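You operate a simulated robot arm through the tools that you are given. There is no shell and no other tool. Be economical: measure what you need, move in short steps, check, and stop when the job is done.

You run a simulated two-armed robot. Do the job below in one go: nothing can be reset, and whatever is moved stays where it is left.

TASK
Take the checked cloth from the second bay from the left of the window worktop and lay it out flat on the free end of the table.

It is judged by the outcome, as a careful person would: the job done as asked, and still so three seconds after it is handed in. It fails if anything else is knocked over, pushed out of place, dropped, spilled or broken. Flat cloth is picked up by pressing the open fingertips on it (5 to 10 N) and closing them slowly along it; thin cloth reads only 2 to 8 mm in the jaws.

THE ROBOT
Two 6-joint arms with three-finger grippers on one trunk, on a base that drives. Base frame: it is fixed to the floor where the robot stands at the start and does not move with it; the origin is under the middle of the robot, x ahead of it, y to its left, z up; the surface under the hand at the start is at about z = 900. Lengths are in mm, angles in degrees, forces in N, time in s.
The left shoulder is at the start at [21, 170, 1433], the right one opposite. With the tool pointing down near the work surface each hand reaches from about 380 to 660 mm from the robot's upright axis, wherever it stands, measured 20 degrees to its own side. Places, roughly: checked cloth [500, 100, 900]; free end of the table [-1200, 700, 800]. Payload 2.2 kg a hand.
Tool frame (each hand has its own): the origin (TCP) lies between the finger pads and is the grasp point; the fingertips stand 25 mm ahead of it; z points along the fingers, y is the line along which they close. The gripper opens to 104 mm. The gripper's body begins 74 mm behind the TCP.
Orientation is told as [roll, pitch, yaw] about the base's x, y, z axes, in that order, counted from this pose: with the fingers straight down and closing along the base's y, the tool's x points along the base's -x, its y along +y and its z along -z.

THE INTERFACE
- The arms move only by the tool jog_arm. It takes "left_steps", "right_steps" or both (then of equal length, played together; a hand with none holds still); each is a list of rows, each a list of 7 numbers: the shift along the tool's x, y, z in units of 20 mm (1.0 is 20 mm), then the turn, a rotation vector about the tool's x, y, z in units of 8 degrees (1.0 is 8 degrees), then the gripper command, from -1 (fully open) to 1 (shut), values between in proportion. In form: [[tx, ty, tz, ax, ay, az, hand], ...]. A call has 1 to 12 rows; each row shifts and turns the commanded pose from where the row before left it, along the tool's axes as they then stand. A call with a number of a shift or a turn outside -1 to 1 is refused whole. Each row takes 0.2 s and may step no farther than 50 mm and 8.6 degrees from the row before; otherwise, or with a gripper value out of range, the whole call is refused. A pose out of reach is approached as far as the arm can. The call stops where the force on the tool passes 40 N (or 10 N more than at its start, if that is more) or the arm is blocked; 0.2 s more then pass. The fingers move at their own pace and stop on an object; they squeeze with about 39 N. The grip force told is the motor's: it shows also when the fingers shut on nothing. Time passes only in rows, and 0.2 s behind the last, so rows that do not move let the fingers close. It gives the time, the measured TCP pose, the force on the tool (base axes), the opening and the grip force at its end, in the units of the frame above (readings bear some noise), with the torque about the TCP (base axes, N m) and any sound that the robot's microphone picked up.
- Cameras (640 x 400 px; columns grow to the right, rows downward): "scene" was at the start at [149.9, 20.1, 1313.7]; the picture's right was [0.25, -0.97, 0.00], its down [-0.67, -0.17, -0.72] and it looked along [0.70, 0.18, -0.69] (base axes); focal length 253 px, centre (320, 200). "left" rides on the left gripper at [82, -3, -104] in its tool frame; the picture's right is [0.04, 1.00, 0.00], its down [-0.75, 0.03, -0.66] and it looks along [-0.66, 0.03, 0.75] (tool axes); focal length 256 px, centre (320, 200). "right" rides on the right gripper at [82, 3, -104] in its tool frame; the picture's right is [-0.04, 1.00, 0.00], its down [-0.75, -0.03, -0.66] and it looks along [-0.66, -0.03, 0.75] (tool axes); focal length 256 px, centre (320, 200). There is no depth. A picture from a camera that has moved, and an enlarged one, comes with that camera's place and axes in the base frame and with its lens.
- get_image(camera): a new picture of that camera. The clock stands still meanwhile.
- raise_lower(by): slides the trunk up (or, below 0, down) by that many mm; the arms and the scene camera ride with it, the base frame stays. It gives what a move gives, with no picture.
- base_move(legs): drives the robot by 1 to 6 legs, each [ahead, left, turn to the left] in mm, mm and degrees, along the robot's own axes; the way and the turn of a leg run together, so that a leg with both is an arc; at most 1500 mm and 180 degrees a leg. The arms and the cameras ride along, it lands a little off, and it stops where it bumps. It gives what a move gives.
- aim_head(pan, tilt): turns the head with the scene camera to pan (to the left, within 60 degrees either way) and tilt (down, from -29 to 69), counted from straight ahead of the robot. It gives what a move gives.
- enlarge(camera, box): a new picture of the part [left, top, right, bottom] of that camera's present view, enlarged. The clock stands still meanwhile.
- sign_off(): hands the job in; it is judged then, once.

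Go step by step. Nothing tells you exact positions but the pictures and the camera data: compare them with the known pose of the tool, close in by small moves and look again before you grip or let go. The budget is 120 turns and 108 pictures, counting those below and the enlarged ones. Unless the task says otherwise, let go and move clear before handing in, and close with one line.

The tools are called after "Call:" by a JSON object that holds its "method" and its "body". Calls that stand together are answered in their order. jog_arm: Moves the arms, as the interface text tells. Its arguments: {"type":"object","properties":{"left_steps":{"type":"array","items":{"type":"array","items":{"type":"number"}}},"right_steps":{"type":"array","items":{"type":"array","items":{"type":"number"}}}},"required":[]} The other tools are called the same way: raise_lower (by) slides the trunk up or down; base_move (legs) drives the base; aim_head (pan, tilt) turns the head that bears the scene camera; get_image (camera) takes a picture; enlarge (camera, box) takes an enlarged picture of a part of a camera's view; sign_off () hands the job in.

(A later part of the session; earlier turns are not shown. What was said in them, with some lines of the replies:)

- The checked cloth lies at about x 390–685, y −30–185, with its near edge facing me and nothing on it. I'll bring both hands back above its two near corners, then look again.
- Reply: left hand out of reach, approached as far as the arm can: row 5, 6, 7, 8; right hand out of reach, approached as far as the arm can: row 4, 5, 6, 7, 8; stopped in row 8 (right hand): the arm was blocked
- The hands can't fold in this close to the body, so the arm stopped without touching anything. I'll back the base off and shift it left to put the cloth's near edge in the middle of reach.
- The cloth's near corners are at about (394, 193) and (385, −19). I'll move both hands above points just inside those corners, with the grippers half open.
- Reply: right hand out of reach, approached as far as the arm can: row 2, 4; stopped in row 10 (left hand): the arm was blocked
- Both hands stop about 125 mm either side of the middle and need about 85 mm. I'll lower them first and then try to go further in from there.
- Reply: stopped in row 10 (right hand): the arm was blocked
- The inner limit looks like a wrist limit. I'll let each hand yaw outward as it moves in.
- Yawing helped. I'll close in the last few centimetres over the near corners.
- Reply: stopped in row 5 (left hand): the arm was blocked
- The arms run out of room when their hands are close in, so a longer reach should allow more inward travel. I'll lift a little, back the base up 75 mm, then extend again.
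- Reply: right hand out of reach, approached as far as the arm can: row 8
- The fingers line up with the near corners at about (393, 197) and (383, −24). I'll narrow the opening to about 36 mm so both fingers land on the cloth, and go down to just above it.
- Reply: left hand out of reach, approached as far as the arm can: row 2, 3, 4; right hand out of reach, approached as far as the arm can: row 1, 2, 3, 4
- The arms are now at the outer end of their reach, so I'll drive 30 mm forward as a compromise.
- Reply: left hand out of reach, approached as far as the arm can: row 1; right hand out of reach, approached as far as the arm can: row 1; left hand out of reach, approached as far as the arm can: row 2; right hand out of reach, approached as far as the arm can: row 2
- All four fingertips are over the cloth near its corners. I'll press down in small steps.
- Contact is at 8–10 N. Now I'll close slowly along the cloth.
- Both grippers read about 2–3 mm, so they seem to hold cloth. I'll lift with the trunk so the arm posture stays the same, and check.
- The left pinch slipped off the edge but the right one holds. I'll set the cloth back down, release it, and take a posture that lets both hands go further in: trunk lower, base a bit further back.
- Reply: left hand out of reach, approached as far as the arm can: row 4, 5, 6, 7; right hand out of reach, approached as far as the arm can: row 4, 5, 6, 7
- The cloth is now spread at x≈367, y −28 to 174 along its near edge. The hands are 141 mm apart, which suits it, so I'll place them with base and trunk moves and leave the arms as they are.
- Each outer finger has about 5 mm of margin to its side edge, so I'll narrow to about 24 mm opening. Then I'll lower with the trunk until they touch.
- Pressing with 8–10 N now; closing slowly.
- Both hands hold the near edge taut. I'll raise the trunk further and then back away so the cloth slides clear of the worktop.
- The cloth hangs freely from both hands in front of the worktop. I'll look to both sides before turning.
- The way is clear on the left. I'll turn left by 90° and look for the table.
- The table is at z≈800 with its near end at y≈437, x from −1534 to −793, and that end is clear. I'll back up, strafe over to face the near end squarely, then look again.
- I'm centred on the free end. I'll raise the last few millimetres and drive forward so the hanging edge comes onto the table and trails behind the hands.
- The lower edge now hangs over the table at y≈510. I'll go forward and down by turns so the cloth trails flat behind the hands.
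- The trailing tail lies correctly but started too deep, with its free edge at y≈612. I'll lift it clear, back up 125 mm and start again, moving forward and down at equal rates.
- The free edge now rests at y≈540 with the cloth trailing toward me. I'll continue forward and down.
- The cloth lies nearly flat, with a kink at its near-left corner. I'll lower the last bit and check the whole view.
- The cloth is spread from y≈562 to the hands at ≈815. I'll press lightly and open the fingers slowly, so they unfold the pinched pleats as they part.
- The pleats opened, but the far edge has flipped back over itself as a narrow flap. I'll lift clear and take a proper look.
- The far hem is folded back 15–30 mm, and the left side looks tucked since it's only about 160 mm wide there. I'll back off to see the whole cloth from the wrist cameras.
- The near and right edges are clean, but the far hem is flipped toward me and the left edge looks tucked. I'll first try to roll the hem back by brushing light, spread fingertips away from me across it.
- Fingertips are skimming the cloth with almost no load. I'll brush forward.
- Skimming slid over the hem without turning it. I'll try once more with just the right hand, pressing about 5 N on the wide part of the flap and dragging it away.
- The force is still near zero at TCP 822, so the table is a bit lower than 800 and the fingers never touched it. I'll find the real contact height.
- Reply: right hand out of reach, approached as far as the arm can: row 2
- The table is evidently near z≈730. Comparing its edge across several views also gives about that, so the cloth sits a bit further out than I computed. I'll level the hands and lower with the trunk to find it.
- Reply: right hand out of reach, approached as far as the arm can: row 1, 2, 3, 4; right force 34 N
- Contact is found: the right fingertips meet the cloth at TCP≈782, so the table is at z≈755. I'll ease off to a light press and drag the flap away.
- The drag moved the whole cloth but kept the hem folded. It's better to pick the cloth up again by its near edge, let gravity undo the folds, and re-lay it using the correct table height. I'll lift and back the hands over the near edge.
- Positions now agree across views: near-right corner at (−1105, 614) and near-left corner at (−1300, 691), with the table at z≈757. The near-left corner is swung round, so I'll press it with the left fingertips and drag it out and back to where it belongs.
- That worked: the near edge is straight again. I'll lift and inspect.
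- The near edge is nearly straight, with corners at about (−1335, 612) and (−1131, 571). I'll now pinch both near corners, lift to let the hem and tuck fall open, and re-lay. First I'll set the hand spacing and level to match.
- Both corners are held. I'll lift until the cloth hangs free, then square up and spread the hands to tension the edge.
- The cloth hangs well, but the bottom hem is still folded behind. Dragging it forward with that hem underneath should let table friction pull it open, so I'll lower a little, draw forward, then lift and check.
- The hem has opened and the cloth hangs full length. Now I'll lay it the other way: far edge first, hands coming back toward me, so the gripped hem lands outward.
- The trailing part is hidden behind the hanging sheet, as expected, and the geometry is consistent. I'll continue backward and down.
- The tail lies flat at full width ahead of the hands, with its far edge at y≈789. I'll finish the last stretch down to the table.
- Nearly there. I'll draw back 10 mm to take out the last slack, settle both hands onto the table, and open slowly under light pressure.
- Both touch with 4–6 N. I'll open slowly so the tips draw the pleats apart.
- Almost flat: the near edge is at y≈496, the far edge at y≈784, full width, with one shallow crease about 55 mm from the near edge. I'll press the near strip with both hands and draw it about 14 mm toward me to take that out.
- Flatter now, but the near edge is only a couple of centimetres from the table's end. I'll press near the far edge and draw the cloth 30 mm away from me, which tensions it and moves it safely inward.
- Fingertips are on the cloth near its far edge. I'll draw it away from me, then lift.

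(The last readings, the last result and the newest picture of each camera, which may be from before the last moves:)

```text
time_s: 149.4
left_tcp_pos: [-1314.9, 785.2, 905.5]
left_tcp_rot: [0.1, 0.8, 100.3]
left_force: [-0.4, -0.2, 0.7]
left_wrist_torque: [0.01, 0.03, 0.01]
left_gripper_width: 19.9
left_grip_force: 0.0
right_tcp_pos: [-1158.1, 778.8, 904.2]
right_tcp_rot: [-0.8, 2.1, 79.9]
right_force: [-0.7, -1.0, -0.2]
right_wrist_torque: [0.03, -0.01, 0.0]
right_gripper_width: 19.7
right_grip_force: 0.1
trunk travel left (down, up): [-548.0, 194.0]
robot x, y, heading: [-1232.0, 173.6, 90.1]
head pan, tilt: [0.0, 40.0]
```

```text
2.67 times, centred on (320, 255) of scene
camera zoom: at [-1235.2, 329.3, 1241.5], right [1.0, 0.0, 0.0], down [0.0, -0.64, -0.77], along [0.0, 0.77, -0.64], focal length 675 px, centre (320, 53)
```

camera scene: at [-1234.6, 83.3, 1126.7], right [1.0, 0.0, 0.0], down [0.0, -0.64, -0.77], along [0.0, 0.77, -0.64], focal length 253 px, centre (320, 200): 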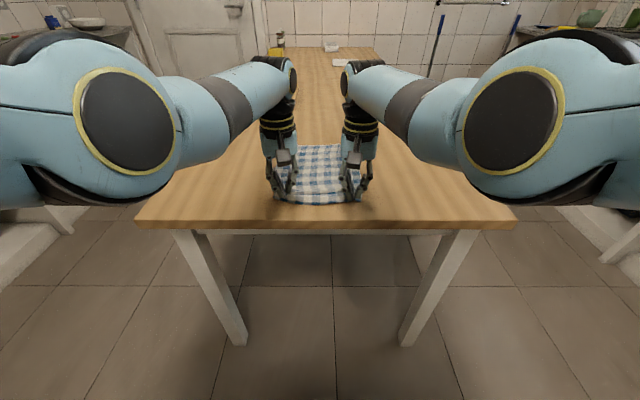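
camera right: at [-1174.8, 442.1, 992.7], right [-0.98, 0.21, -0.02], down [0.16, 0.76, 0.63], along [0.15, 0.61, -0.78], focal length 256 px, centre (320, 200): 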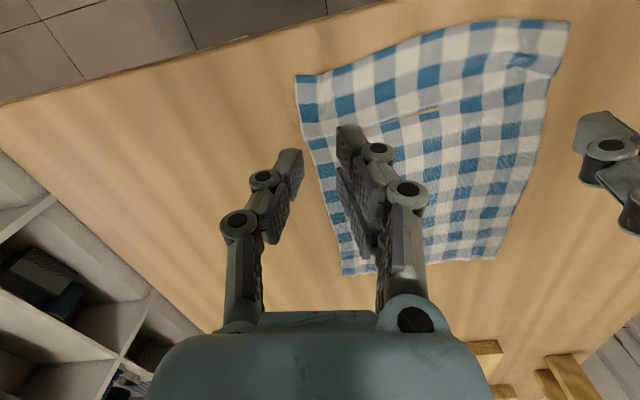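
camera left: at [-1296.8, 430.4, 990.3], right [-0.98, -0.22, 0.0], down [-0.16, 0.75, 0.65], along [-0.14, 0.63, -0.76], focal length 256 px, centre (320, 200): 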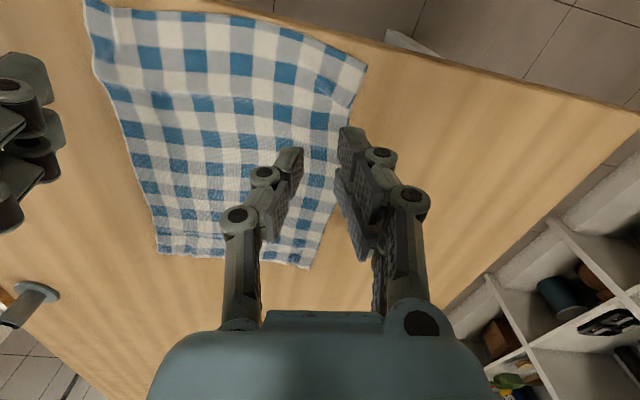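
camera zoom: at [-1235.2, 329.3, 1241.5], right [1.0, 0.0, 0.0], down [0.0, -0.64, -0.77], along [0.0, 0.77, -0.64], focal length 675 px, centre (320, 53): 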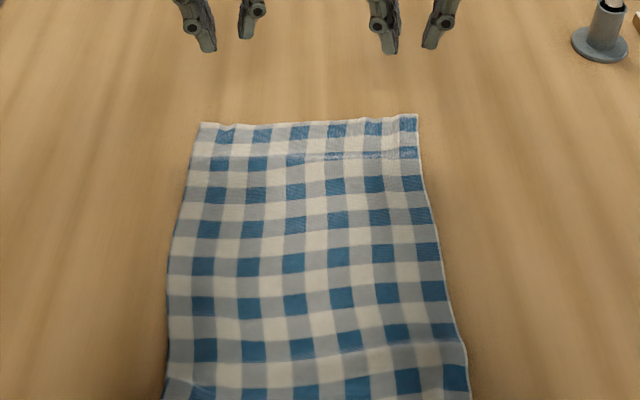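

Very flat now. I'll move clear and take a final look at the whole cloth and table.

Call:
{"method": "raise_lower", "body": {"by": 150}}

Call:
{"method": "base_move", "body": {"legs": [[-380, 0, 0]]}}

Call:
{"method": "get_image", "body": {"camera": "scene"}}

Call:
{"method": "enlarge", "body": {"camera": "scene", "box": [240, 140, 400, 240]}}

Call:
{"method": "get_image", "body": {"camera": "left"}}

```text
time_s: 151.2
left_tcp_pos: [-1314.7, 784.0, 1056.5]
left_tcp_rot: [0.2, 0.7, 100.1]
left_force: [-0.7, -0.1, -0.4]
left_wrist_torque: [0.01, 0.01, 0.0]
left_gripper_width: 19.8
left_grip_force: 0.0
right_tcp_pos: [-1157.8, 778.9, 1055.1]
right_tcp_rot: [-0.9, 2.1, 80.0]
right_force: [0.9, 0.1, -0.5]
right_wrist_torque: [-0.03, 0.0, -0.01]
right_gripper_width: 19.8
right_grip_force: 0.0
trunk travel left (down, up): [-698.0, 44.0]
robot x, y, heading: [-1233.2, 172.6, 90.4]
head pan, tilt: [0.0, 40.0]
```

```text
time_s: 153.6
left_tcp_pos: [-1313.6, 403.9, 1055.0]
left_tcp_rot: [0.1, 0.7, 100.1]
left_force: [0.5, -0.7, 0.4]
left_wrist_torque: [0.01, 0.01, -0.02]
left_gripper_width: 19.7
left_grip_force: 0.0
right_tcp_pos: [-1157.4, 397.1, 1055.0]
right_tcp_rot: [-0.7, 2.0, 79.8]
right_force: [0.2, 0.1, -0.5]
right_wrist_torque: [0.01, -0.01, 0.03]
right_gripper_width: 20.0
right_grip_force: 0.1
trunk travel left (down, up): [-698.0, 44.0]
robot x, y, heading: [-1231.9, -207.5, 90.1]
head pan, tilt: [0.0, 40.0]
```

```text
15 pictures are left
camera scene: at [-1234.3, -52.2, 1392.4], right [1.0, 0.0, 0.0], down [0.0, -0.64, -0.77], along [0.0, 0.77, -0.64], focal length 253 px, centre (320, 200)
```

scene: 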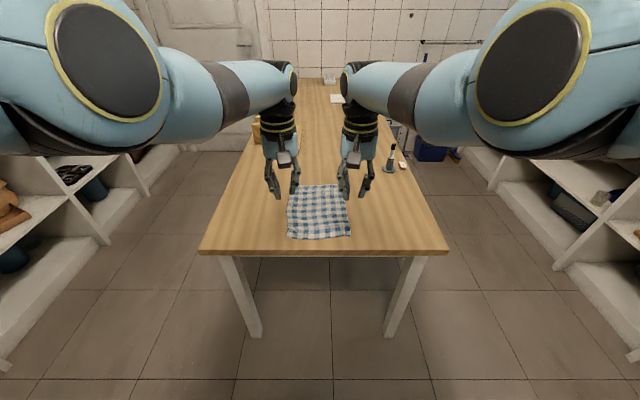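

```text
4.00 times, centred on (320, 190) of scene
camera zoom: at [-1234.3, -52.2, 1392.4], right [1.0, 0.0, 0.0], down [0.0, -0.64, -0.77], along [0.0, 0.77, -0.64], focal length 1012 px, centre (320, 240)
```

zoom: 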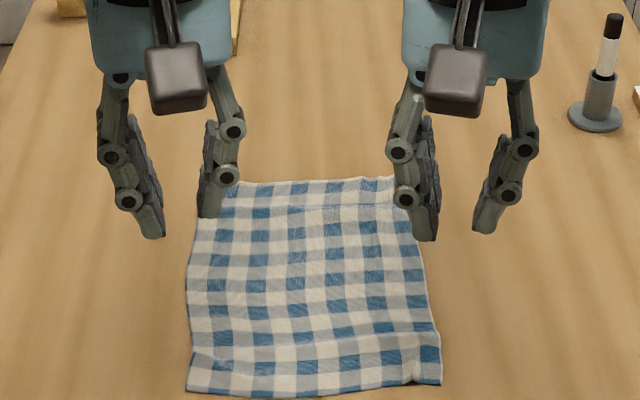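

```text
13 pictures are left
camera left: at [-1295.8, 326.2, 1160.1], right [-0.98, -0.21, 0.0], down [-0.16, 0.75, 0.65], along [-0.14, 0.63, -0.76], focal length 256 px, centre (320, 200)
```

left: 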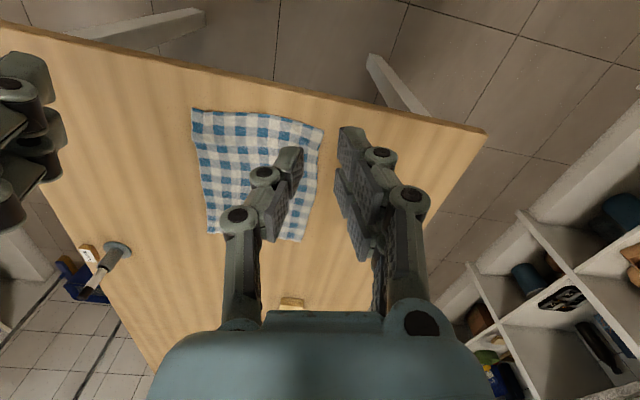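

The cloth lies unfolded on the free end of the table, with all four corners out and fully on the top. Nothing else has moved, and both hands are empty and clear, so I'm handing in.

Call:
{"method": "sign_off", "body": {}}

```text
The job is handed in.
```

The checked cloth is laid out flat on the free end of the table, with only slight ripples near the front edge. Nothing else was moved, and the job is handed in.
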